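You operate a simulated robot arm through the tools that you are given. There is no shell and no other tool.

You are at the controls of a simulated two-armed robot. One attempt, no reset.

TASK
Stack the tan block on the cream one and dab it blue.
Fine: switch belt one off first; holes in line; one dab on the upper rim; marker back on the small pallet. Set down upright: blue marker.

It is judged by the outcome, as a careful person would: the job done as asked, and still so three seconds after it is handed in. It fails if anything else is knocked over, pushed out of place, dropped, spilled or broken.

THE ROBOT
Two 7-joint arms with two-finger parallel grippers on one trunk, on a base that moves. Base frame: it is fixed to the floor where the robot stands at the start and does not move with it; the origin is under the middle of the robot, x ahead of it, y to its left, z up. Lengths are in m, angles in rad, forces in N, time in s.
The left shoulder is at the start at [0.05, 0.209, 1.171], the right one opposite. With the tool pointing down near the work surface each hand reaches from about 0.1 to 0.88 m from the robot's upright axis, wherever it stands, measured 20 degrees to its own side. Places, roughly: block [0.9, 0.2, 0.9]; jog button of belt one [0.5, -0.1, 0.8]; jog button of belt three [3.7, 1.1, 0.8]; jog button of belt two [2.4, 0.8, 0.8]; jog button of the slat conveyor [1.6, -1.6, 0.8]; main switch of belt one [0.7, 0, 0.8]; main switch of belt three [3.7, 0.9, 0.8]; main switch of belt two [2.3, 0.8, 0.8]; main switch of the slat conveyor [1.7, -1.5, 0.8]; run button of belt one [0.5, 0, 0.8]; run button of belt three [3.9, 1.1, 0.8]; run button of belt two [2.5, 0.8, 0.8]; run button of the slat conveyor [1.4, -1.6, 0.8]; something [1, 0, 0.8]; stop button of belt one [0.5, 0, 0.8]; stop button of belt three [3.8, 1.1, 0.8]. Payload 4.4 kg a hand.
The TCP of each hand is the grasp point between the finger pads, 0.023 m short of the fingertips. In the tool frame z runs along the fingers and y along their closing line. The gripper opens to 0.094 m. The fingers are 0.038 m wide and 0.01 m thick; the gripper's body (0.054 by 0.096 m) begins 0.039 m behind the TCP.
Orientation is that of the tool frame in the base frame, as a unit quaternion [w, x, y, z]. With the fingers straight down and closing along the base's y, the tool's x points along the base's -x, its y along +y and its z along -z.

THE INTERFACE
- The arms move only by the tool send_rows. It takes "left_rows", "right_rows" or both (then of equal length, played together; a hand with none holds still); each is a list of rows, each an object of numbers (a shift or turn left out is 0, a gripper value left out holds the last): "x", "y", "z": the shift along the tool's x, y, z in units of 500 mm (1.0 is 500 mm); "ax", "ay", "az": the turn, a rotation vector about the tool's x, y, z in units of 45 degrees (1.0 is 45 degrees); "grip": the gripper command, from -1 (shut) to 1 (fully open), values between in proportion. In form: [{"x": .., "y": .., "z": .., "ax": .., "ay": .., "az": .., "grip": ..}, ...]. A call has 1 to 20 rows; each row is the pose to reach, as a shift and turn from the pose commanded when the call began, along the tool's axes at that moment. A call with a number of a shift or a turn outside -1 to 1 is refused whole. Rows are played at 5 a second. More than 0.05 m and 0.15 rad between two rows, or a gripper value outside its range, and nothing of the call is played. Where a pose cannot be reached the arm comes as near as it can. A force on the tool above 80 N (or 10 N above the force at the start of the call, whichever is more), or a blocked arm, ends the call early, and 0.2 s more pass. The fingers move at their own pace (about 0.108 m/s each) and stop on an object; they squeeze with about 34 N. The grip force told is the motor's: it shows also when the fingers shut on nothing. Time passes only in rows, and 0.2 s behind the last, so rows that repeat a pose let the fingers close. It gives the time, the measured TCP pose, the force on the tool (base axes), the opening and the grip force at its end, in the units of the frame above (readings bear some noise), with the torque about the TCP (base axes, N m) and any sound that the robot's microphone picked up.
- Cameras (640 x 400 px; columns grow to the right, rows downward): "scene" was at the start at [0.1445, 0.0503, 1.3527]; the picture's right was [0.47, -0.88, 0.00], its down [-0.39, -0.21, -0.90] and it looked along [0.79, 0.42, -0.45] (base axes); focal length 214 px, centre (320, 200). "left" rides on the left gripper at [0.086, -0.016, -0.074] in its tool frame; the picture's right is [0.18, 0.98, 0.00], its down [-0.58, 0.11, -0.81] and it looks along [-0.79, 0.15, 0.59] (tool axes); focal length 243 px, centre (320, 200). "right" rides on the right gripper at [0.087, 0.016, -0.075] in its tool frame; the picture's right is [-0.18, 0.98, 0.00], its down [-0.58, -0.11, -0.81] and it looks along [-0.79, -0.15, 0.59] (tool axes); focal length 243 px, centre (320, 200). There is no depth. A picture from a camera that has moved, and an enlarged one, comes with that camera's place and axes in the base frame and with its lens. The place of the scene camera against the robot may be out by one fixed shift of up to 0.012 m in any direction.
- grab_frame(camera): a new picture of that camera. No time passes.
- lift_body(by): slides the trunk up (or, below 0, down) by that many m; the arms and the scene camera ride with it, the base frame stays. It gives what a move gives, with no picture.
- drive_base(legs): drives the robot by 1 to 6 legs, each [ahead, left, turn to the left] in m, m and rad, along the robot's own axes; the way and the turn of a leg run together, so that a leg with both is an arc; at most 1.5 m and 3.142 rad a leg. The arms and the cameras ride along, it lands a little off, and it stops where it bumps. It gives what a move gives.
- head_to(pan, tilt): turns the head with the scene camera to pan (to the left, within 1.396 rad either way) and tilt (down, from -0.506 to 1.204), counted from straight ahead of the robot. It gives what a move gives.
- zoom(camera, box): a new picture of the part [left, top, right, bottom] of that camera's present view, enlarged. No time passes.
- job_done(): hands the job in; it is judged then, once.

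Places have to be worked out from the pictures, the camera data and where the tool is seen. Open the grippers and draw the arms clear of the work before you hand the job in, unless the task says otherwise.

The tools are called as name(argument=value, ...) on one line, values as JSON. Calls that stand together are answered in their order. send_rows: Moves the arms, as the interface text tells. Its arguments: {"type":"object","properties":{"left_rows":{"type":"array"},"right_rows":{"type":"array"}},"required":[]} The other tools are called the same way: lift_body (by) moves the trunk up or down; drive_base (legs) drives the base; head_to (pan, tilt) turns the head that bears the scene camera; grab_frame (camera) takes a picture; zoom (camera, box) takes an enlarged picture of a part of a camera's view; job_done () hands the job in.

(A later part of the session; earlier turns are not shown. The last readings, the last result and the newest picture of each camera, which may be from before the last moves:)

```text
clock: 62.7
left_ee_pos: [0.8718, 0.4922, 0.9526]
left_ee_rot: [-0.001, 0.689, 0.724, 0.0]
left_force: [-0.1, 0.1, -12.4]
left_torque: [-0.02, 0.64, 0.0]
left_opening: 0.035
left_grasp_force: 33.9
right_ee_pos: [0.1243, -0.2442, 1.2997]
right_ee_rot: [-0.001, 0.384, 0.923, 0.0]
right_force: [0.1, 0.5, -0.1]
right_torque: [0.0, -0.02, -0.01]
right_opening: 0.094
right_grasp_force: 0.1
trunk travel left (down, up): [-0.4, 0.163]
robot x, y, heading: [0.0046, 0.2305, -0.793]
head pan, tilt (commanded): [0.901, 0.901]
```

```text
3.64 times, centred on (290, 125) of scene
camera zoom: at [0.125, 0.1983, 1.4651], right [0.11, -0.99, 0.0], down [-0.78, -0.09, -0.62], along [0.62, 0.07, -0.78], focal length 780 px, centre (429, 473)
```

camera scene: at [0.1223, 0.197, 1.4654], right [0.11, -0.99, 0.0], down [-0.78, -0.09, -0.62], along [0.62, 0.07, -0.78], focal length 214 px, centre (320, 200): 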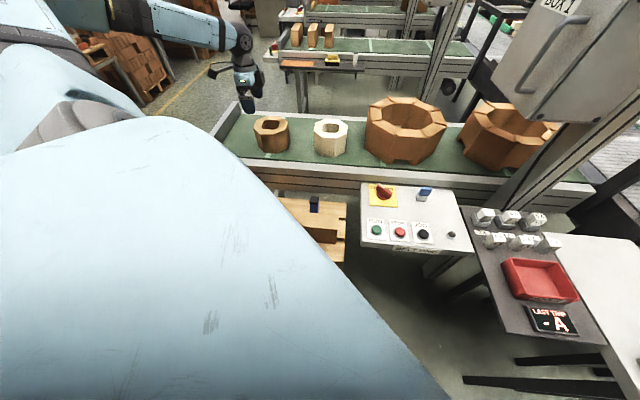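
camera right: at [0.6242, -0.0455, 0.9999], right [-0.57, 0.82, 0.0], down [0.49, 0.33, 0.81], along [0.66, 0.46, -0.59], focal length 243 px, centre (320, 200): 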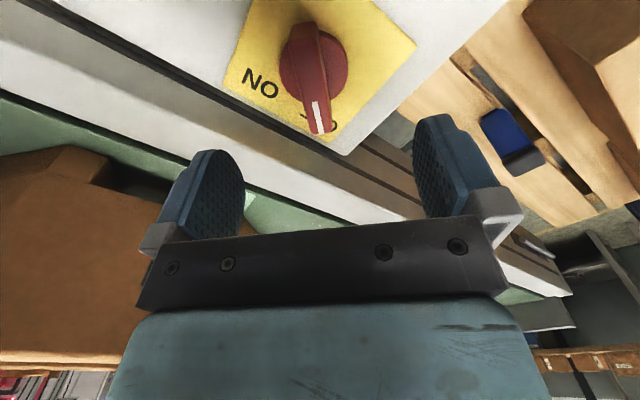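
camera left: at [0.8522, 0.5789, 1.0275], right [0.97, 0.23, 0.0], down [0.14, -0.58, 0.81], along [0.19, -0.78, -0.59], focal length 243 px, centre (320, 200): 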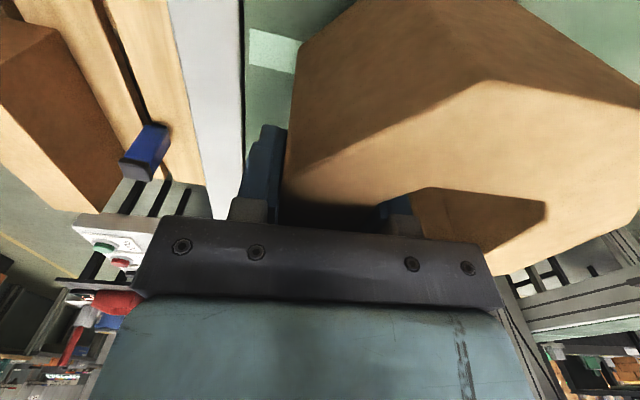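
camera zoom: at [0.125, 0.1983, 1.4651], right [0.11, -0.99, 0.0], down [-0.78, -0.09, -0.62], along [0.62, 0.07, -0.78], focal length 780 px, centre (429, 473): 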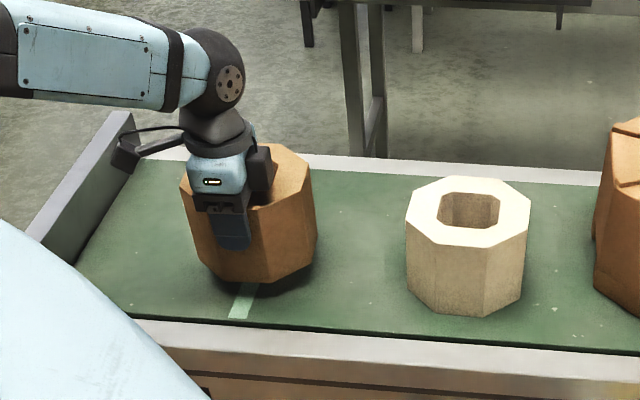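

The tan block (1.26 kg) hangs level in the grip. I enlarge the scene view of the cream block to refine its place before moving over it.

zoom(camera="scene", box=[250, 90, 360, 165])

send_rows(left_rows=[{"z": -0.05}, {"z": -0.1}, {"z": -0.15}, {"z": -0.19}, {"z": -0.19}])

grab_frame(camera="left")

zoom(camera="scene", box=[250, 60, 360, 165])

```text
5.33 times, centred on (305, 128) of scene
camera zoom: at [0.125, 0.1983, 1.4651], right [0.11, -0.99, 0.0], down [-0.78, -0.09, -0.62], along [0.62, 0.07, -0.78], focal length 1144 px, centre (400, 587)
```

zoom: 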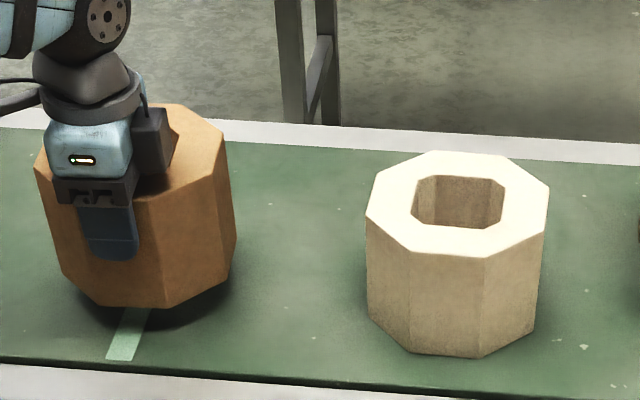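

```text
clock: 63.9
left_ee_pos: [0.8727, 0.4934, 1.0469]
left_ee_rot: [-0.001, 0.689, 0.725, -0.001]
left_force: [0.0, 0.1, -11.8]
left_torque: [-0.02, 0.66, 0.0]
left_opening: 0.0348
left_grasp_force: 34.1
right_ee_pos: [0.1245, -0.2448, 1.3001]
right_ee_rot: [-0.002, 0.384, 0.923, 0.0]
right_force: [0.1, -0.9, 0.7]
right_torque: [0.04, 0.01, -0.01]
right_opening: 0.094
right_grasp_force: 0.1
trunk travel left (down, up): [-0.4, 0.163]
robot x, y, heading: [0.0054, 0.2272, -0.787]
head pan, tilt (commanded): [0.901, 0.901]
```

```text
taken
camera left: at [0.853, 0.5791, 1.1212], right [0.97, 0.23, 0.0], down [0.14, -0.58, 0.81], along [0.19, -0.78, -0.59], focal length 243 px, centre (320, 200)
```

left: 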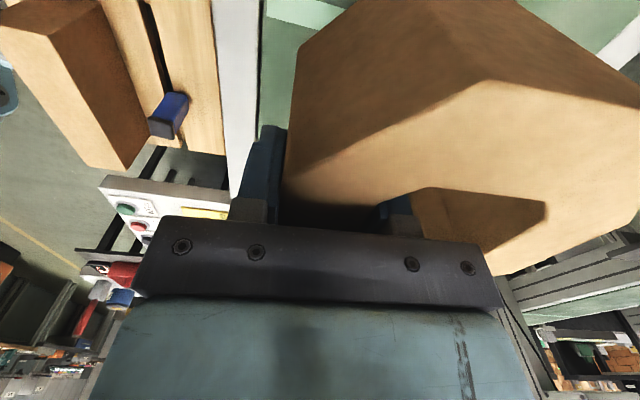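

```text
3.81 times, centred on (305, 112) of scene
camera zoom: at [0.1256, 0.1983, 1.4651], right [0.11, -0.99, 0.0], down [-0.78, -0.09, -0.62], along [0.62, 0.07, -0.79], focal length 817 px, centre (377, 533)
```

zoom: 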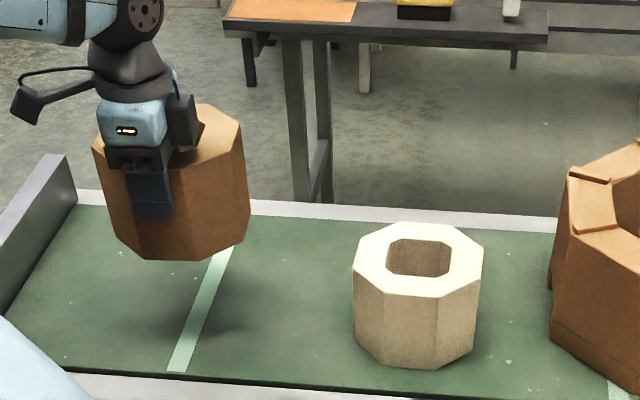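

The cream block's centre works out at about [0.926, 0.2365], turned about −2.5°. I carry the tan block at z≈1.05 to directly above it, turning the hand to match.

send_rows(left_rows=[{"x": -0.084, "y": -0.003, "az": 0.02}, {"x": -0.167, "y": -0.006, "az": 0.04}, {"x": -0.251, "y": -0.01, "az": 0.06}, {"x": -0.335, "y": -0.013, "az": 0.08}, {"x": -0.418, "y": -0.016, "az": 0.1}, {"x": -0.47, "y": -0.018, "az": 0.118}, {"x": -0.502, "y": -0.0194, "az": 0.118}, {"x": -0.502, "y": -0.0194, "az": 0.118}])

grab_frame(camera="left")

zoom(camera="scene", box=[270, 60, 390, 165])

```text
clock: 65.7
left_ee_pos: [0.8754, 0.2425, 1.0471]
left_ee_rot: [0.0, 0.721, 0.693, -0.001]
left_force: [-0.4, 0.6, -11.4]
left_torque: [0.05, 0.64, 0.03]
left_opening: 0.035
left_grasp_force: 34.2
right_ee_pos: [0.1251, -0.244, 1.3003]
right_ee_rot: [-0.001, 0.384, 0.923, 0.0]
right_force: [0.1, -0.1, 0.6]
right_torque: [-0.01, 0.0, -0.01]
right_opening: 0.0939
right_grasp_force: 0.1
trunk travel left (down, up): [-0.4, 0.163]
robot x, y, heading: [0.0078, 0.2287, -0.788]
head pan, tilt (commanded): [0.901, 0.901]
```

```text
taken
camera left: at [0.8631, 0.3295, 1.1223], right [0.99, 0.14, 0.0], down [0.09, -0.59, 0.81], along [0.11, -0.8, -0.59], focal length 243 px, centre (320, 200)
```

left: 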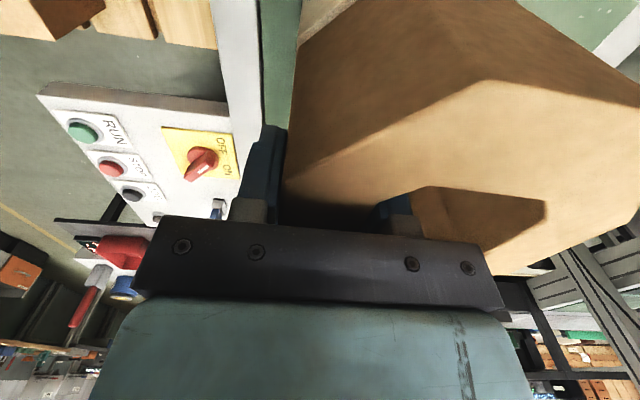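

```text
3.81 times, centred on (330, 112) of scene
camera zoom: at [0.1249, 0.198, 1.4651], right [0.11, -0.99, 0.0], down [-0.78, -0.09, -0.62], along [0.62, 0.07, -0.78], focal length 817 px, centre (282, 533)
```

zoom: 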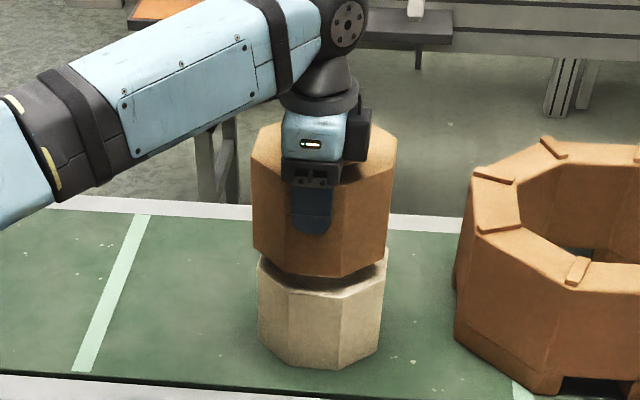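

The tan block hovers over the cream one. I enlarge to compare the edges of both.

zoom(camera="scene", box=[305, 85, 355, 160])

zoom(camera="left", box=[240, 0, 640, 250])

```text
5.33 times, centred on (330, 122) of scene
camera zoom: at [0.1249, 0.198, 1.4651], right [0.11, -0.99, 0.0], down [-0.78, -0.09, -0.62], along [0.62, 0.07, -0.78], focal length 1144 px, centre (267, 613)
```

zoom: 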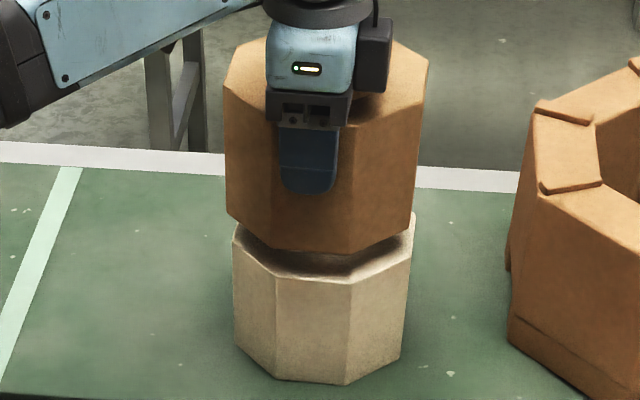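

```text
1.60 times, centred on (440, 125) of left
camera zoom: at [0.8631, 0.3295, 1.1223], right [0.99, 0.14, 0.0], down [0.09, -0.59, 0.81], along [0.11, -0.8, -0.59], focal length 388 px, centre (128, 320)
```

zoom: 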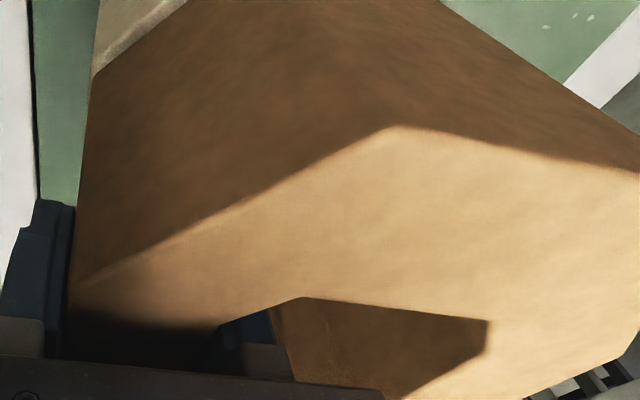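

Checking edges in both views, the tan block sits about 4–5 mm too far to +y over the cream; x and turn agree, and its bottom is about 2.3 cm above the cream's top. I shift −4.5 mm in y and go down 15 mm.

send_rows(left_rows=[{"x": -0.009}, {"x": -0.009, "z": 0.01}, {"x": -0.009, "z": 0.02}, {"x": -0.009, "z": 0.03}, {"x": -0.009, "z": 0.03}])

zoom(camera="scene", box=[310, 95, 350, 155])

grab_frame(camera="left")

```text
clock: 66.9
left_ee_pos: [0.8759, 0.2369, 1.0331]
left_ee_rot: [0.0, 0.722, 0.692, 0.0]
left_force: [1.0, -0.4, -11.7]
left_torque: [0.09, 0.64, 0.0]
left_opening: 0.0346
left_grasp_force: 34.1
right_ee_pos: [0.1248, -0.244, 1.3002]
right_ee_rot: [-0.001, 0.384, 0.923, 0.0]
right_force: [0.7, 0.1, -0.5]
right_torque: [-0.02, 0.0, 0.0]
right_opening: 0.0938
right_grasp_force: 0.1
trunk travel left (down, up): [-0.4, 0.163]
robot x, y, heading: [0.0064, 0.2316, -0.789]
head pan, tilt (commanded): [0.901, 0.901]
```

```text
6.67 times, centred on (330, 125) of scene
camera zoom: at [0.125, 0.1977, 1.4651], right [0.11, -0.99, 0.0], down [-0.78, -0.09, -0.62], along [0.62, 0.07, -0.78], focal length 1430 px, centre (253, 700)
```

zoom: 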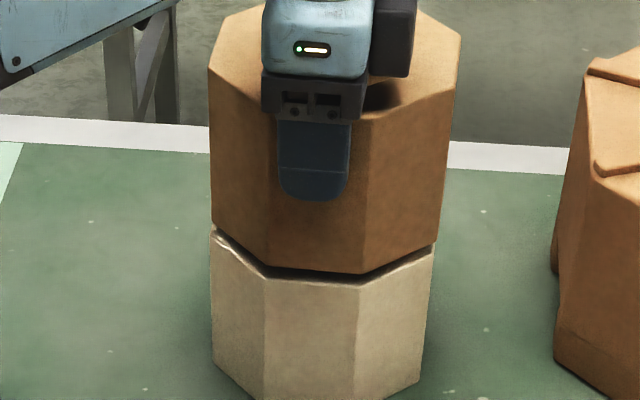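

```text
taken
camera left: at [0.8632, 0.3244, 1.1071], right [0.99, 0.14, 0.0], down [0.09, -0.59, 0.81], along [0.11, -0.8, -0.59], focal length 243 px, centre (320, 200)
```

left: 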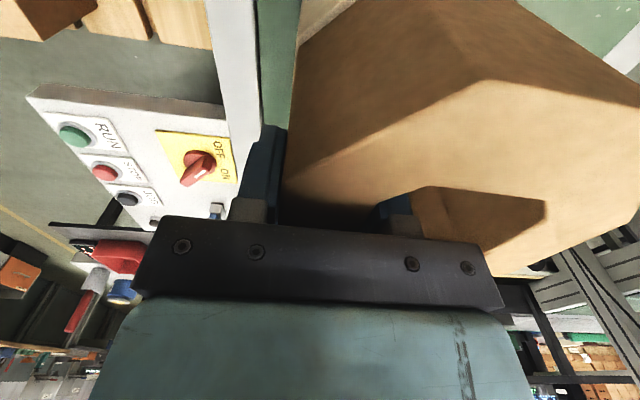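

The gap is now about 1 cm and the edges nearly coincide; I enlarge the seam further to fine-tune.

zoom(camera="scene", box=[320, 122, 344, 138])

```text
16.00 times, centred on (332, 130) of scene
camera zoom: at [0.125, 0.1977, 1.4651], right [0.11, -0.99, 0.0], down [-0.78, -0.09, -0.62], along [0.62, 0.07, -0.78], focal length 3432 px, centre (128, 1320)
```

zoom: 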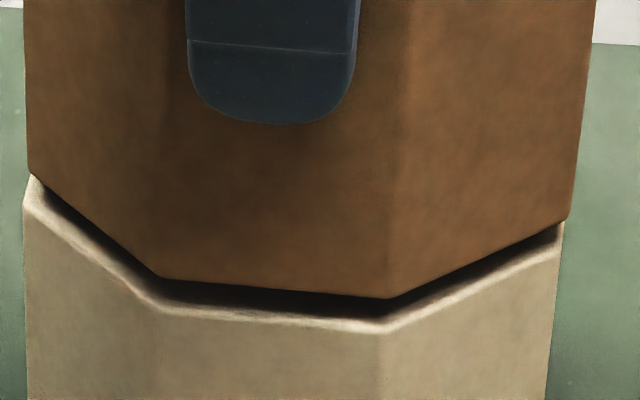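

The seam shows the tan about 2 mm too far to −y. I correct +1.7 mm in y and lower 7 mm more, so that the rest can be judged with a small gap.

send_rows(left_rows=[{"x": 0.0034}, {"x": 0.0034, "z": 0.007}, {"x": 0.0034, "z": 0.014}, {"x": 0.0034, "z": 0.014}])

zoom(camera="scene", box=[320, 122, 344, 138])

```text
clock: 67.9
left_ee_pos: [0.875, 0.2391, 1.026]
left_ee_rot: [-0.001, 0.722, 0.692, -0.001]
left_force: [-0.3, -0.4, -11.8]
left_torque: [0.05, 0.63, 0.02]
left_opening: 0.0345
left_grasp_force: 33.6
right_ee_pos: [0.1242, -0.2453, 1.2998]
right_ee_rot: [-0.002, 0.385, 0.923, 0.0]
right_force: [-0.4, -0.4, 0.1]
right_torque: [0.01, 0.03, 0.0]
right_opening: 0.094
right_grasp_force: 0.0
trunk travel left (down, up): [-0.4, 0.163]
robot x, y, heading: [0.0046, 0.2313, -0.79]
head pan, tilt (commanded): [0.901, 0.901]
```

```text
16.00 times, centred on (332, 130) of scene
camera zoom: at [0.125, 0.1976, 1.4651], right [0.11, -0.99, 0.0], down [-0.78, -0.09, -0.62], along [0.62, 0.07, -0.78], focal length 3432 px, centre (128, 1320)
```

zoom: 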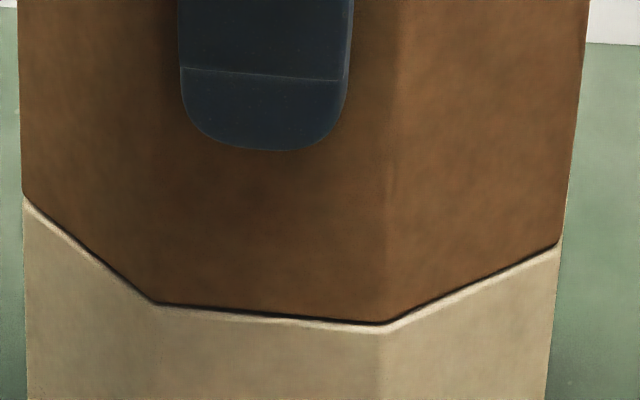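

The outlines now coincide to within about a millimetre with a gap of 1–2 mm. I lower in 1 mm steps until the force shows that the cream block carries it.

send_rows(left_rows=[{"z": 0.002}, {"z": 0.004}, {"z": 0.004}])

zoom(camera="scene", box=[320, 122, 344, 138])

```text
clock: 68.7
left_ee_pos: [0.8741, 0.2381, 1.0239]
left_ee_rot: [0.0, 0.722, 0.692, 0.0]
left_force: [2.7, -0.1, -4.8]
left_torque: [0.44, -0.32, -0.17]
left_opening: 0.035
left_grasp_force: 33.6
right_ee_pos: [0.123, -0.2453, 1.3011]
right_ee_rot: [-0.001, 0.385, 0.923, 0.001]
right_force: [-0.5, -0.1, 0.4]
right_torque: [0.04, -0.04, 0.03]
right_opening: 0.094
right_grasp_force: 0.0
trunk travel left (down, up): [-0.4, 0.163]
robot x, y, heading: [0.0045, 0.2282, -0.788]
head pan, tilt (commanded): [0.901, 0.901]
```

```text
16.00 times, centred on (332, 130) of scene
camera zoom: at [0.1241, 0.1975, 1.4653], right [0.11, -0.99, 0.0], down [-0.78, -0.09, -0.62], along [0.62, 0.07, -0.78], focal length 3432 px, centre (128, 1320)
```

zoom: 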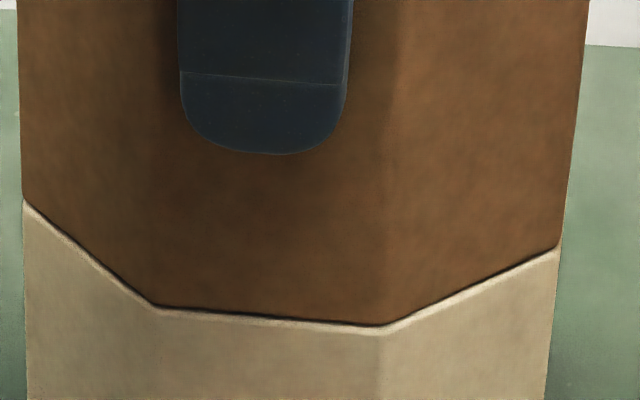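

The cream block already carries more than half of the weight. I lower 1 mm more so it rests fully.

send_rows(left_rows=[{"z": 0.0016}, {"z": 0.0016}])

zoom(camera="scene", box=[310, 90, 355, 160])

```text
clock: 69.3
left_ee_pos: [0.8744, 0.239, 1.0251]
left_ee_rot: [0.0, 0.722, 0.692, 0.001]
left_force: [8.1, -1.2, 3.2]
left_torque: [0.68, 0.05, -0.31]
left_opening: 0.0349
left_grasp_force: 33.8
right_ee_pos: [0.1236, -0.2468, 1.2992]
right_ee_rot: [-0.001, 0.385, 0.923, 0.001]
right_force: [-0.9, -0.7, 0.3]
right_torque: [0.06, 0.04, 0.04]
right_opening: 0.094
right_grasp_force: 0.0
trunk travel left (down, up): [-0.4, 0.163]
robot x, y, heading: [0.0043, 0.2325, -0.79]
head pan, tilt (commanded): [0.901, 0.901]
```

```text
5.71 times, centred on (332, 125) of scene
camera zoom: at [0.1234, 0.1973, 1.4654], right [0.11, -0.99, 0.0], down [-0.78, -0.09, -0.62], along [0.62, 0.07, -0.78], focal length 1226 px, centre (249, 629)
```

zoom: 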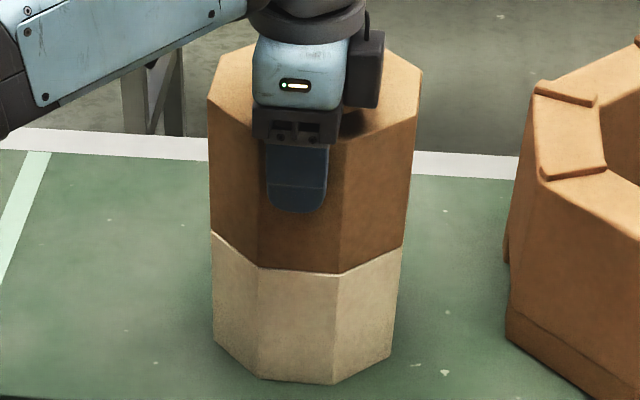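

The stack carries the weight (force near zero) and the outlines are flush. I open the gripper slowly and look again before rising.

send_rows(left_rows=[{"grip": -0.1}, {"grip": 0.2}, {"grip": 0.6}, {"grip": 0.9}, {"grip": 0.9}])

zoom(camera="scene", box=[310, 90, 355, 160])

grab_frame(camera="left")

```text
clock: 70.5
left_ee_pos: [0.8738, 0.2372, 1.0249]
left_ee_rot: [0.0, 0.722, 0.692, 0.0]
left_force: [0.5, 0.1, 0.5]
left_torque: [0.01, 0.01, -0.03]
left_opening: 0.0892
left_grasp_force: 0.0
right_ee_pos: [0.1232, -0.2457, 1.3]
right_ee_rot: [-0.001, 0.384, 0.923, 0.001]
right_force: [0.1, -0.1, -0.1]
right_torque: [0.04, 0.01, -0.04]
right_opening: 0.0937
right_grasp_force: 0.0
trunk travel left (down, up): [-0.4, 0.163]
robot x, y, heading: [0.0023, 0.2252, -0.789]
head pan, tilt (commanded): [0.901, 0.901]
```

```text
5.71 times, centred on (332, 125) of scene
camera zoom: at [0.1228, 0.1976, 1.4654], right [0.11, -0.99, 0.0], down [-0.78, -0.09, -0.62], along [0.62, 0.07, -0.78], focal length 1226 px, centre (249, 629)
```

zoom: 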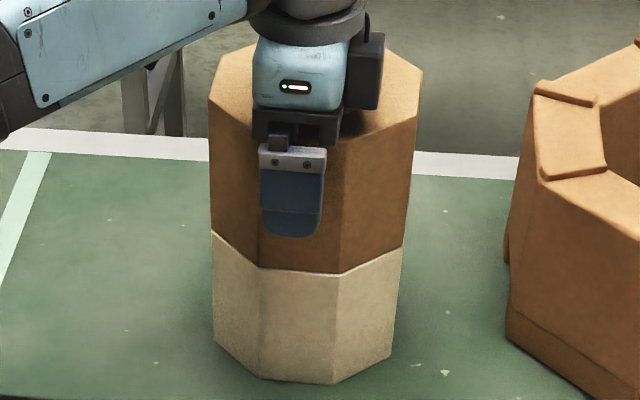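

```text
taken
camera left: at [0.8614, 0.3261, 1.0993], right [0.99, 0.14, 0.0], down [0.08, -0.59, 0.81], along [0.11, -0.8, -0.59], focal length 243 px, centre (320, 200)
```

left: 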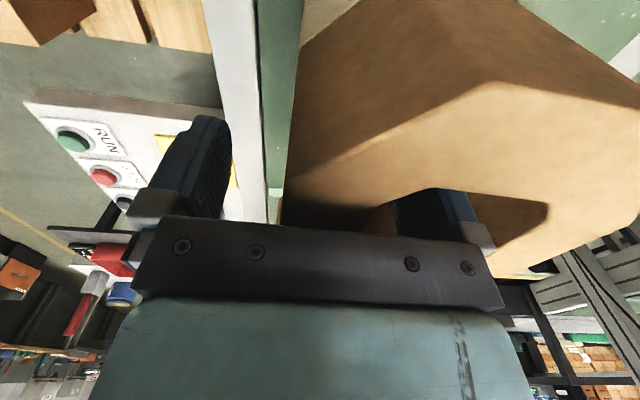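

The block stays flush after release. I rise straight up 6 cm, checking that the hand does not drift sideways.

send_rows(left_rows=[{"z": -0.03}, {"z": -0.06}, {"z": -0.09}, {"z": -0.12}])

zoom(camera="scene", box=[310, 80, 355, 160])

grab_frame(camera="left")

```text
clock: 71.5
left_ee_pos: [0.8734, 0.2391, 1.0855]
left_ee_rot: [-0.001, 0.722, 0.692, 0.001]
left_force: [-0.1, 0.7, 0.6]
left_torque: [0.02, 0.0, 0.0]
left_opening: 0.0894
left_grasp_force: 0.0
right_ee_pos: [0.1228, -0.2455, 1.2999]
right_ee_rot: [-0.001, 0.385, 0.923, 0.002]
right_force: [0.8, 0.0, 0.8]
right_torque: [0.01, -0.03, -0.02]
right_opening: 0.0939
right_grasp_force: 0.0
trunk travel left (down, up): [-0.4, 0.163]
robot x, y, heading: [0.0039, 0.2272, -0.786]
head pan, tilt (commanded): [0.901, 0.901]
```

```text
5.00 times, centred on (332, 120) of scene
camera zoom: at [0.1225, 0.1975, 1.4654], right [0.11, -0.99, 0.0], down [-0.78, -0.09, -0.62], along [0.62, 0.07, -0.78], focal length 1072 px, centre (258, 600)
```

zoom: 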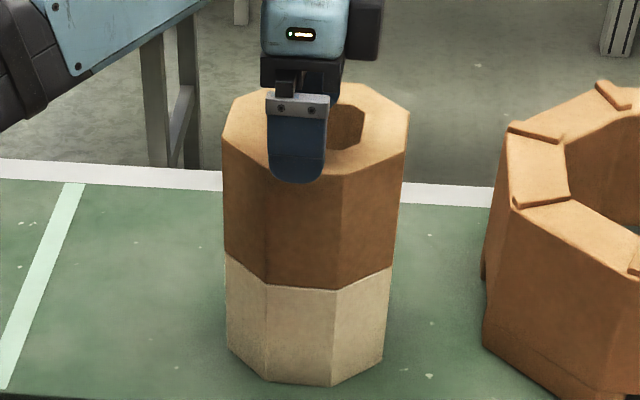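

```text
taken
camera left: at [0.861, 0.3264, 1.1594], right [0.99, 0.14, 0.0], down [0.08, -0.59, 0.81], along [0.11, -0.8, -0.59], focal length 243 px, centre (320, 200)
```

left: 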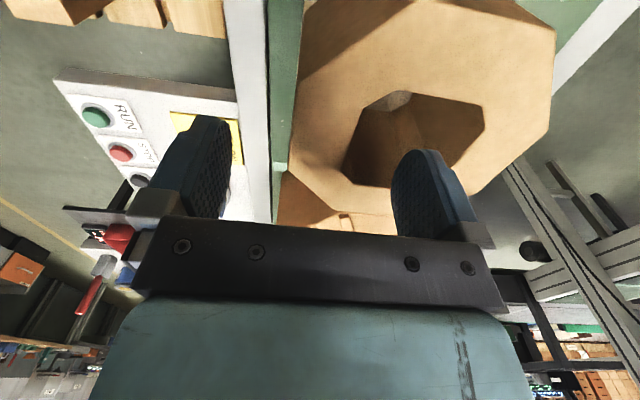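

The fingers are clear of the hole. I rise a bit more and draw the hand back toward the robot, then check the stack from above.

send_rows(left_rows=[{"z": -0.06}, {"y": -0.08, "z": -0.09}, {"y": -0.16, "z": -0.11}, {"y": -0.24, "z": -0.12}, {"y": -0.32, "z": -0.13}, {"y": -0.38, "z": -0.14}, {"y": -0.38, "z": -0.14}])

zoom(camera="scene", box=[300, 90, 365, 165])

grab_frame(camera="left")

grab_frame(camera="scene")

```text
clock: 73.1
left_ee_pos: [0.6848, 0.2456, 1.1536]
left_ee_rot: [0.0, 0.722, 0.692, 0.0]
left_force: [-0.2, 0.3, -0.6]
left_torque: [0.02, -0.01, -0.02]
left_opening: 0.0894
left_grasp_force: 0.0
right_ee_pos: [0.1231, -0.2441, 1.3001]
right_ee_rot: [0.0, 0.385, 0.923, 0.0]
right_force: [-0.5, -0.2, 0.5]
right_torque: [0.01, 0.0, -0.03]
right_opening: 0.0941
right_grasp_force: 0.1
trunk travel left (down, up): [-0.4, 0.163]
robot x, y, heading: [0.0025, 0.2302, -0.785]
head pan, tilt (commanded): [0.901, 0.901]
```

```text
5.33 times, centred on (332, 128) of scene
camera zoom: at [0.1233, 0.1975, 1.4653], right [0.11, -0.99, 0.0], down [-0.78, -0.09, -0.62], along [0.62, 0.07, -0.78], focal length 1144 px, centre (253, 587)
```

zoom: 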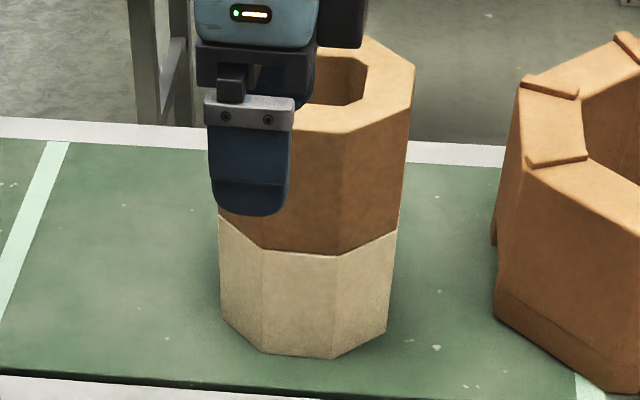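

```text
taken
camera left: at [0.6718, 0.3337, 1.2287], right [0.99, 0.14, 0.0], down [0.08, -0.59, 0.81], along [0.11, -0.8, -0.59], focal length 243 px, centre (320, 200)
```

left: 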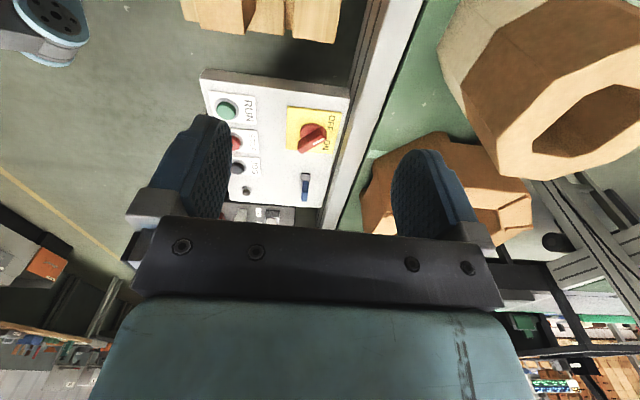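

```text
taken
camera scene: at [0.1233, 0.1975, 1.4653], right [0.11, -0.99, 0.0], down [-0.78, -0.09, -0.62], along [0.62, 0.07, -0.78], focal length 214 px, centre (320, 200)
```

scene: 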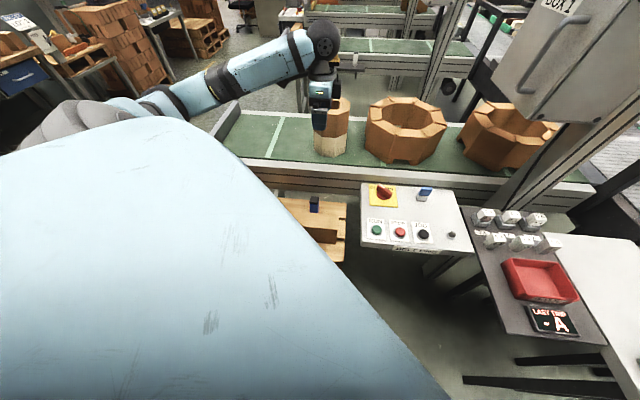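

The stack stands well. Now I turn the hand back and bring its camera to look at the marker on the pallet from close by.

send_rows(left_rows=[{"x": 0.009, "y": -0.036, "z": 0.02, "az": -0.15}, {"x": 0.018, "y": -0.072, "z": 0.05, "az": -0.3}, {"x": 0.027, "y": -0.108, "z": 0.09, "az": -0.45}, {"x": 0.035, "y": -0.144, "z": 0.13, "az": -0.6}, {"x": 0.044, "y": -0.18, "z": 0.17, "az": -0.75}, {"x": 0.053, "y": -0.216, "z": 0.21, "az": -0.9}, {"x": 0.06, "y": -0.253, "z": 0.24, "az": -1.0}])

send_rows(left_rows=[{"az": -0.17}, {"az": -0.34}, {"az": -0.51}, {"az": -0.68}, {"az": -0.84}, {"az": -1.0}, {"az": -1.0}])

grab_frame(camera="left")

zoom(camera="scene", box=[270, 100, 370, 270])

```text
clock: 74.7
left_ee_pos: [0.5591, 0.2816, 1.0345]
left_ee_rot: [0.0, 0.402, 0.916, 0.0]
left_force: [-0.7, 1.0, 0.0]
left_torque: [-0.03, 0.0, 0.02]
left_opening: 0.0895
left_grasp_force: 0.0
right_ee_pos: [0.1225, -0.2452, 1.3005]
right_ee_rot: [0.0, 0.385, 0.923, 0.002]
right_force: [0.2, 0.2, 0.6]
right_torque: [0.02, 0.0, 0.02]
right_opening: 0.0939
right_grasp_force: 0.1
trunk travel left (down, up): [-0.4, 0.163]
robot x, y, heading: [0.0007, 0.2278, -0.792]
head pan, tilt (commanded): [0.901, 0.901]
```

```text
clock: 76.3
left_ee_pos: [0.5578, 0.2817, 1.0355]
left_ee_rot: [0.0, 0.022, 1.0, 0.0]
left_force: [-0.4, 0.3, -0.1]
left_torque: [-0.02, -0.03, 0.0]
left_opening: 0.0895
left_grasp_force: 0.0
right_ee_pos: [0.1226, -0.2454, 1.2996]
right_ee_rot: [0.0, 0.384, 0.923, 0.001]
right_force: [-0.8, -0.1, 1.2]
right_torque: [0.03, 0.01, 0.02]
right_opening: 0.094
right_grasp_force: 0.1
trunk travel left (down, up): [-0.4, 0.163]
robot x, y, heading: [0.002, 0.2313, -0.788]
head pan, tilt (commanded): [0.901, 0.901]
```

```text
taken
camera left: at [0.4719, 0.2698, 1.1093], right [-0.14, 0.99, 0.0], down [0.59, 0.08, 0.81], along [0.8, 0.12, -0.59], focal length 243 px, centre (320, 200)
```

left: 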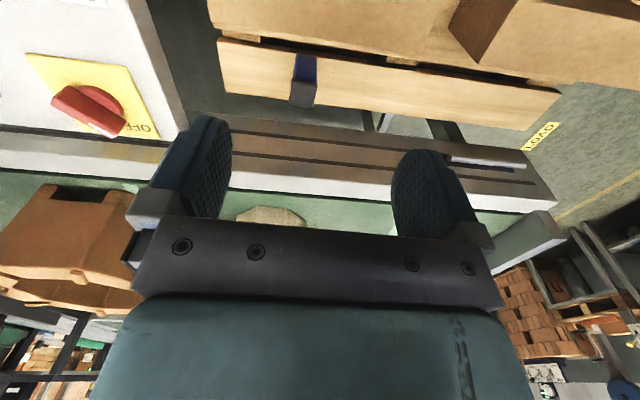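

```text
2.35 times, centred on (320, 185) of scene
camera zoom: at [0.1228, 0.1976, 1.4654], right [0.11, -0.99, 0.0], down [-0.78, -0.09, -0.62], along [0.62, 0.07, -0.78], focal length 505 px, centre (320, 235)
```

zoom: 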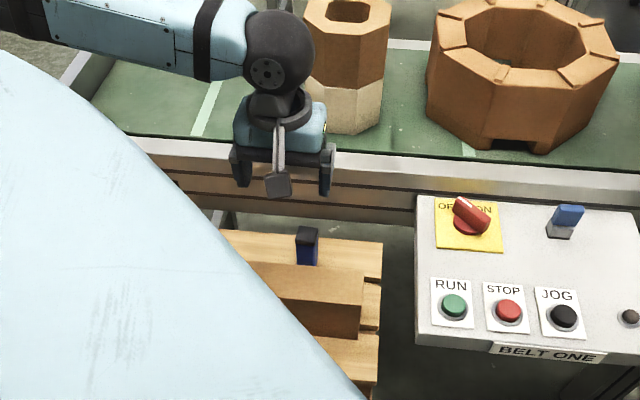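

zoom(camera="left", box=[260, 20, 360, 130])

zoom(camera="scene", box=[300, 185, 330, 215])

```text
3.64 times, centred on (310, 75) of left
camera zoom: at [0.4719, 0.2698, 1.1093], right [-0.14, 0.99, 0.0], down [0.59, 0.08, 0.81], along [0.8, 0.12, -0.59], focal length 882 px, centre (356, 654)
```

zoom: 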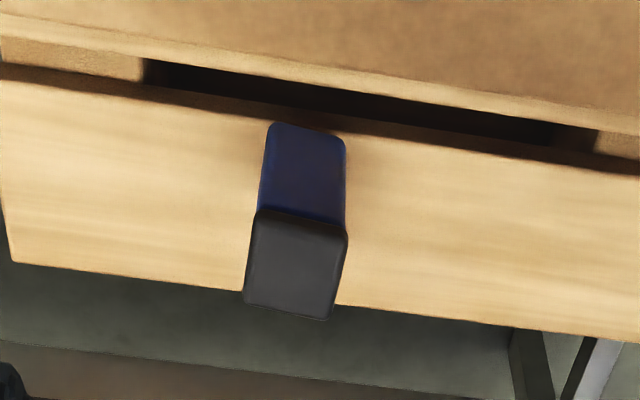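

```text
13.33 times, centred on (315, 200) of scene
camera zoom: at [0.1228, 0.1976, 1.4654], right [0.11, -0.99, 0.0], down [-0.78, -0.09, -0.62], along [0.62, 0.07, -0.78], focal length 2860 px, centre (387, 200)
```

zoom: 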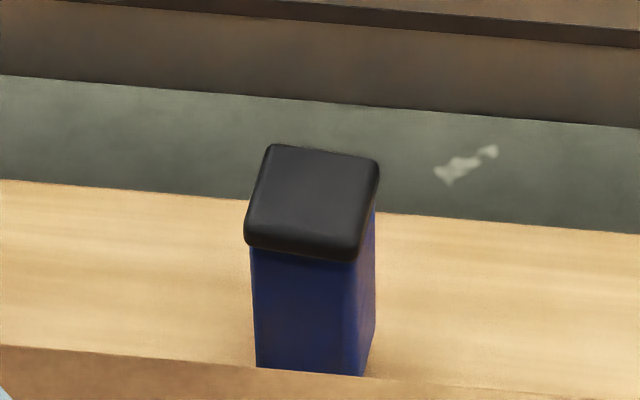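

The marker is a blue block about 0.03 × 0.03 × 0.064 m with a dark top, standing near [0.632, 0.2725]. I take a second, lower view to fix its height and the pallet's height, and to see its ends better.

send_rows(left_rows=[{"x": 0.06, "z": 0.07}, {"x": 0.12, "z": 0.14}, {"x": 0.16, "z": 0.17}, {"x": 0.16, "z": 0.17}])

grab_frame(camera="left")

zoom(camera="left", box=[270, 60, 350, 160])

```text
clock: 77.3
left_ee_pos: [0.4786, 0.2844, 0.9509]
left_ee_rot: [-0.001, 0.021, 1.0, 0.0]
left_force: [0.0, -0.9, 0.6]
left_torque: [0.0, 0.03, 0.02]
left_opening: 0.0893
left_grasp_force: 0.0
right_ee_pos: [0.1235, -0.2446, 1.3004]
right_ee_rot: [0.0, 0.384, 0.923, 0.001]
right_force: [-0.1, 0.4, -0.4]
right_torque: [0.03, 0.01, -0.04]
right_opening: 0.0941
right_grasp_force: 0.1
trunk travel left (down, up): [-0.4, 0.163]
robot x, y, heading: [0.0067, 0.2324, -0.789]
head pan, tilt (commanded): [0.901, 0.901]
```

```text
taken
camera left: at [0.3921, 0.273, 1.0241], right [-0.14, 0.99, 0.0], down [0.59, 0.08, 0.81], along [0.8, 0.11, -0.59], focal length 243 px, centre (320, 200)
```

left: 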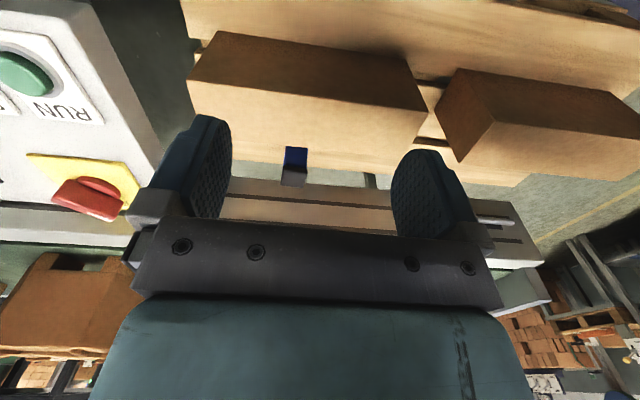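

```text
4.00 times, centred on (310, 110) of left
camera zoom: at [0.3921, 0.273, 1.0241], right [-0.14, 0.99, 0.0], down [0.59, 0.08, 0.81], along [0.8, 0.11, -0.59], focal length 970 px, centre (360, 560)
```

zoom: 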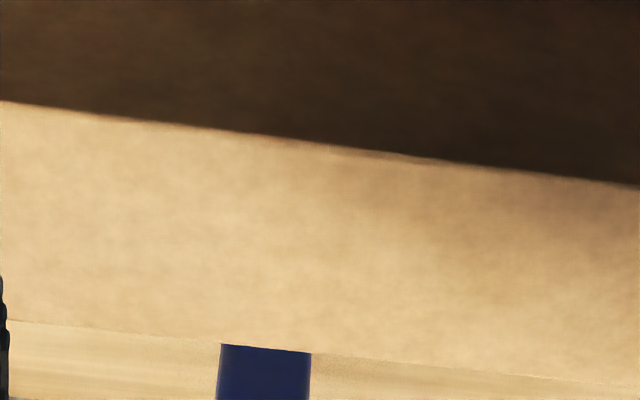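

zoom(camera="left", box=[260, 130, 340, 195])

```text
6.15 times, centred on (300, 162) of left
camera zoom: at [0.3921, 0.273, 1.0241], right [-0.14, 0.99, 0.0], down [0.59, 0.08, 0.81], along [0.8, 0.11, -0.59], focal length 1493 px, centre (443, 431)
```

zoom: 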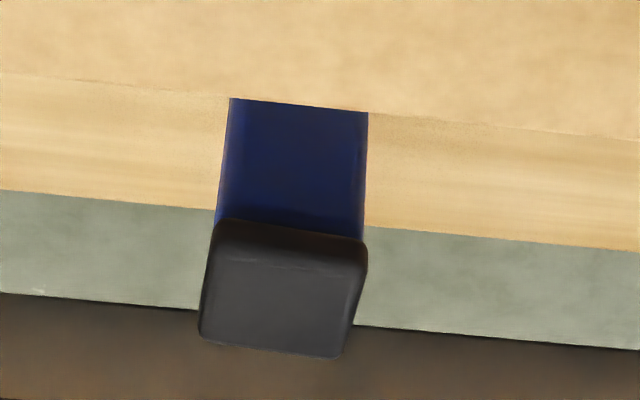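

Triangulating both views puts the marker at about [0.651, 0.273] with its top near z≈0.80 and the pallet top near z≈0.73; the brick behind it reaches x≈0.584, z≈0.81. I turn the hand by about −90° (closing along x, camera on the free side) above the marker and look again.

send_rows(left_rows=[{"x": -0.03, "z": -0.03, "az": 0.14}, {"x": -0.07, "z": -0.06, "az": 0.29}, {"x": -0.11, "z": -0.09, "az": 0.43}, {"x": -0.15, "z": -0.1, "az": 0.57}, {"x": -0.19, "y": -0.005, "z": -0.1, "az": 0.72}, {"x": -0.23, "y": -0.01, "z": -0.1, "az": 0.86}, {"x": -0.26, "y": -0.01, "z": -0.1, "az": 1.0}])

send_rows(left_rows=[{"az": 0.16}, {"az": 0.32}, {"az": 0.48}, {"az": 0.64}, {"az": 0.8}, {"az": 0.95}, {"az": 0.95}])

grab_frame(camera="left")

zoom(camera="scene", box=[270, 100, 370, 270])

```text
clock: 78.9
left_ee_pos: [0.6098, 0.2743, 0.9996]
left_ee_rot: [0.0, 0.404, 0.915, 0.0]
left_force: [-0.1, 0.4, 0.6]
left_torque: [-0.04, 0.01, 0.02]
left_opening: 0.0892
left_grasp_force: 0.0
right_ee_pos: [0.1233, -0.2457, 1.3008]
right_ee_rot: [-0.001, 0.385, 0.923, 0.001]
right_force: [-0.6, -0.1, -0.7]
right_torque: [0.01, 0.01, 0.04]
right_opening: 0.0942
right_grasp_force: 0.1
trunk travel left (down, up): [-0.4, 0.163]
robot x, y, heading: [0.0051, 0.2293, -0.791]
head pan, tilt (commanded): [0.901, 0.901]
```

```text
clock: 80.5
left_ee_pos: [0.6078, 0.2747, 1.0006]
left_ee_rot: [-0.001, 0.709, 0.705, 0.001]
left_force: [0.9, 0.2, -0.4]
left_torque: [-0.02, 0.01, -0.01]
left_opening: 0.0893
left_grasp_force: 0.0
right_ee_pos: [0.1233, -0.2446, 1.3]
right_ee_rot: [0.0, 0.385, 0.923, 0.002]
right_force: [-0.1, 0.5, 0.2]
right_torque: [0.0, 0.0, 0.02]
right_opening: 0.0941
right_grasp_force: 0.0
trunk travel left (down, up): [-0.4, 0.163]
robot x, y, heading: [0.0053, 0.2267, -0.789]
head pan, tilt (commanded): [0.901, 0.901]
```

```text
taken
camera left: at [0.5932, 0.3617, 1.0743], right [0.98, 0.18, 0.0], down [0.11, -0.58, 0.81], along [0.14, -0.79, -0.59], focal length 243 px, centre (320, 200)
```

left: 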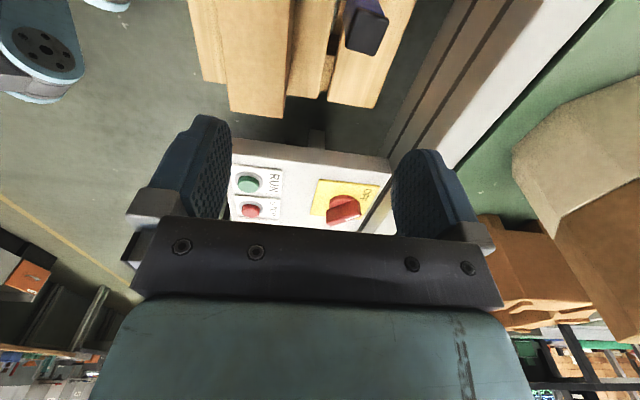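

```text
2.35 times, centred on (320, 185) of scene
camera zoom: at [0.1228, 0.1976, 1.4654], right [0.11, -0.99, 0.0], down [-0.78, -0.09, -0.62], along [0.62, 0.07, -0.78], focal length 505 px, centre (320, 235)
```

zoom: 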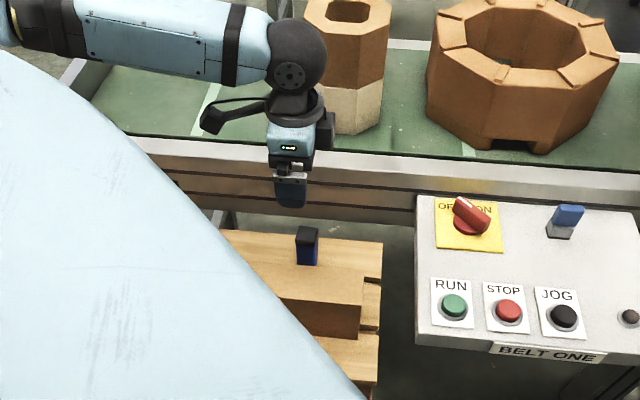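

send_rows(left_rows=[{"x": 0.08}, {"x": 0.16}, {"x": 0.18}, {"x": 0.18}])

grab_frame(camera="left")

zoom(camera="left", box=[300, 50, 420, 150])

```text
clock: 81.5
left_ee_pos: [0.6082, 0.3656, 1.0]
left_ee_rot: [0.0, 0.709, 0.706, 0.0]
left_force: [-0.3, -0.1, 0.0]
left_torque: [0.01, -0.02, 0.03]
left_opening: 0.0894
left_grasp_force: 0.2
right_ee_pos: [0.123, -0.246, 1.3005]
right_ee_rot: [-0.001, 0.384, 0.923, 0.002]
right_force: [-0.2, 0.2, 0.2]
right_torque: [-0.02, 0.03, 0.0]
right_opening: 0.0939
right_grasp_force: 0.0
trunk travel left (down, up): [-0.4, 0.163]
robot x, y, heading: [0.0039, 0.2292, -0.793]
head pan, tilt (commanded): [0.901, 0.901]
```

```text
taken
camera left: at [0.5923, 0.452, 1.0746], right [0.98, 0.18, 0.0], down [0.11, -0.58, 0.81], along [0.15, -0.79, -0.59], focal length 243 px, centre (320, 200)
```

left: 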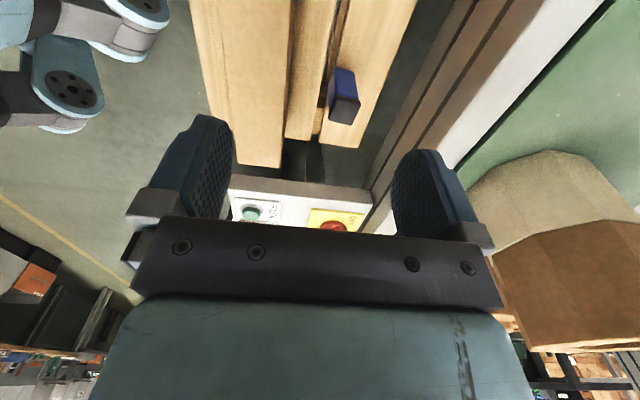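

```text
4.00 times, centred on (360, 100) of left
camera zoom: at [0.5923, 0.452, 1.0746], right [0.98, 0.18, 0.0], down [0.11, -0.58, 0.81], along [0.15, -0.79, -0.59], focal length 970 px, centre (160, 600)
```

zoom: 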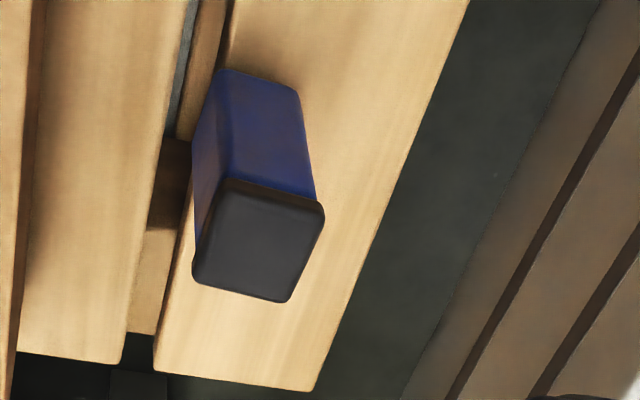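

Adding this view, I get the marker at [0.658, 0.271], about −4° turned, top z≈0.793, standing on the pallet at z≈0.706 (height ≈0.087). I bring the half-opened hand right above it at z≈0.87 and check.

send_rows(left_rows=[{"x": -0.06, "y": 0.03, "z": 0.05, "az": 0.03, "grip": 0.28}, {"x": -0.12, "y": 0.06, "z": 0.1, "az": 0.06, "grip": 0.28}, {"x": -0.16, "y": 0.08, "z": 0.16, "az": 0.085, "grip": 0.28}, {"x": -0.188, "y": 0.1, "z": 0.22, "az": 0.085, "grip": 0.28}, {"x": -0.188, "y": 0.1, "z": 0.26, "az": 0.085, "grip": 0.28}, {"x": -0.188, "y": 0.1, "z": 0.26, "az": 0.085, "grip": 0.28}])

grab_frame(camera="left")

zoom(camera="scene", box=[290, 160, 350, 220])

```text
clock: 82.9
left_ee_pos: [0.6581, 0.2708, 0.8685]
left_ee_rot: [0.0, 0.732, 0.682, -0.001]
left_force: [-0.7, 0.0, -0.2]
left_torque: [0.01, 0.0, 0.02]
left_opening: 0.0604
left_grasp_force: 0.0
right_ee_pos: [0.1217, -0.2456, 1.2994]
right_ee_rot: [-0.001, 0.385, 0.923, 0.0]
right_force: [0.4, 0.4, 1.1]
right_torque: [0.02, -0.07, 0.01]
right_opening: 0.0942
right_grasp_force: 0.2
trunk travel left (down, up): [-0.4, 0.163]
robot x, y, heading: [0.0002, 0.2281, -0.79]
head pan, tilt (commanded): [0.901, 0.901]
```

```text
taken
camera left: at [0.649, 0.3586, 0.9437], right [0.99, 0.11, 0.0], down [0.07, -0.59, 0.81], along [0.09, -0.8, -0.59], focal length 243 px, centre (320, 200)
```

left: 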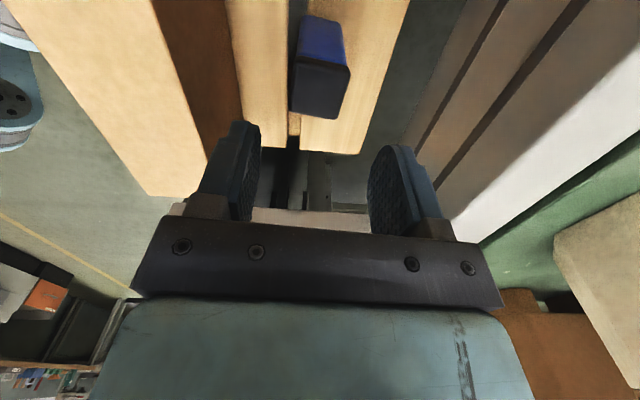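

```text
6.67 times, centred on (320, 190) of scene
camera zoom: at [0.1228, 0.1975, 1.4654], right [0.11, -0.99, 0.0], down [-0.78, -0.09, -0.62], along [0.62, 0.07, -0.78], focal length 1430 px, centre (320, 267)
```

zoom: 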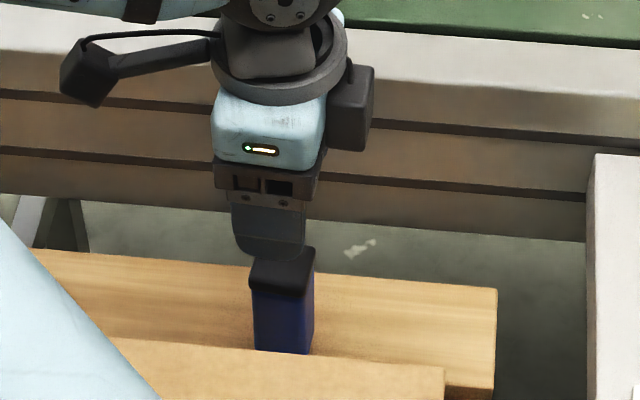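

The cap lies centred between the fingers in the wrist view. I go straight down to z≈0.765, fingers on both sides of the marker.

send_rows(left_rows=[{"x": 0.004, "z": 0.06}, {"x": 0.004, "z": 0.12}, {"x": 0.004, "z": 0.17}, {"x": 0.004, "z": 0.207}, {"x": 0.004, "z": 0.207}])

grab_frame(camera="left")

zoom(camera="scene", box=[290, 160, 350, 220])

```text
clock: 84.1
left_ee_pos: [0.6585, 0.2731, 0.7667]
left_ee_rot: [0.001, 0.731, 0.682, 0.0]
left_force: [0.3, 0.6, -0.3]
left_torque: [-0.01, 0.01, -0.01]
left_opening: 0.0603
left_grasp_force: 0.0
right_ee_pos: [0.1222, -0.2461, 1.2997]
right_ee_rot: [0.0, 0.384, 0.923, 0.001]
right_force: [0.0, 0.1, -0.3]
right_torque: [0.01, 0.02, 0.01]
right_opening: 0.0941
right_grasp_force: 0.0
trunk travel left (down, up): [-0.4, 0.163]
robot x, y, heading: [0.0032, 0.2282, -0.79]
head pan, tilt (commanded): [0.901, 0.901]
```

```text
taken
camera left: at [0.6485, 0.361, 0.841], right [0.99, 0.11, 0.0], down [0.07, -0.59, 0.81], along [0.09, -0.8, -0.59], focal length 243 px, centre (320, 200)
```

left: 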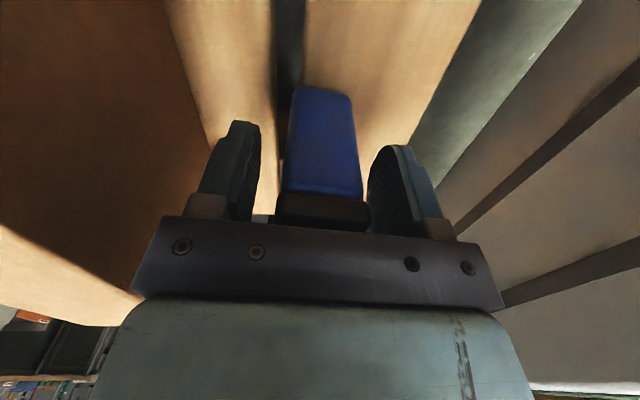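

```text
6.67 times, centred on (320, 190) of scene
camera zoom: at [0.1226, 0.1976, 1.4654], right [0.11, -0.99, 0.0], down [-0.78, -0.09, -0.62], along [0.62, 0.07, -0.78], focal length 1430 px, centre (320, 267)
```

zoom: 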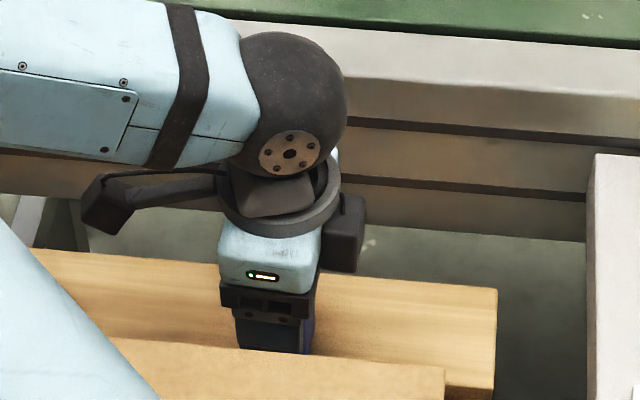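

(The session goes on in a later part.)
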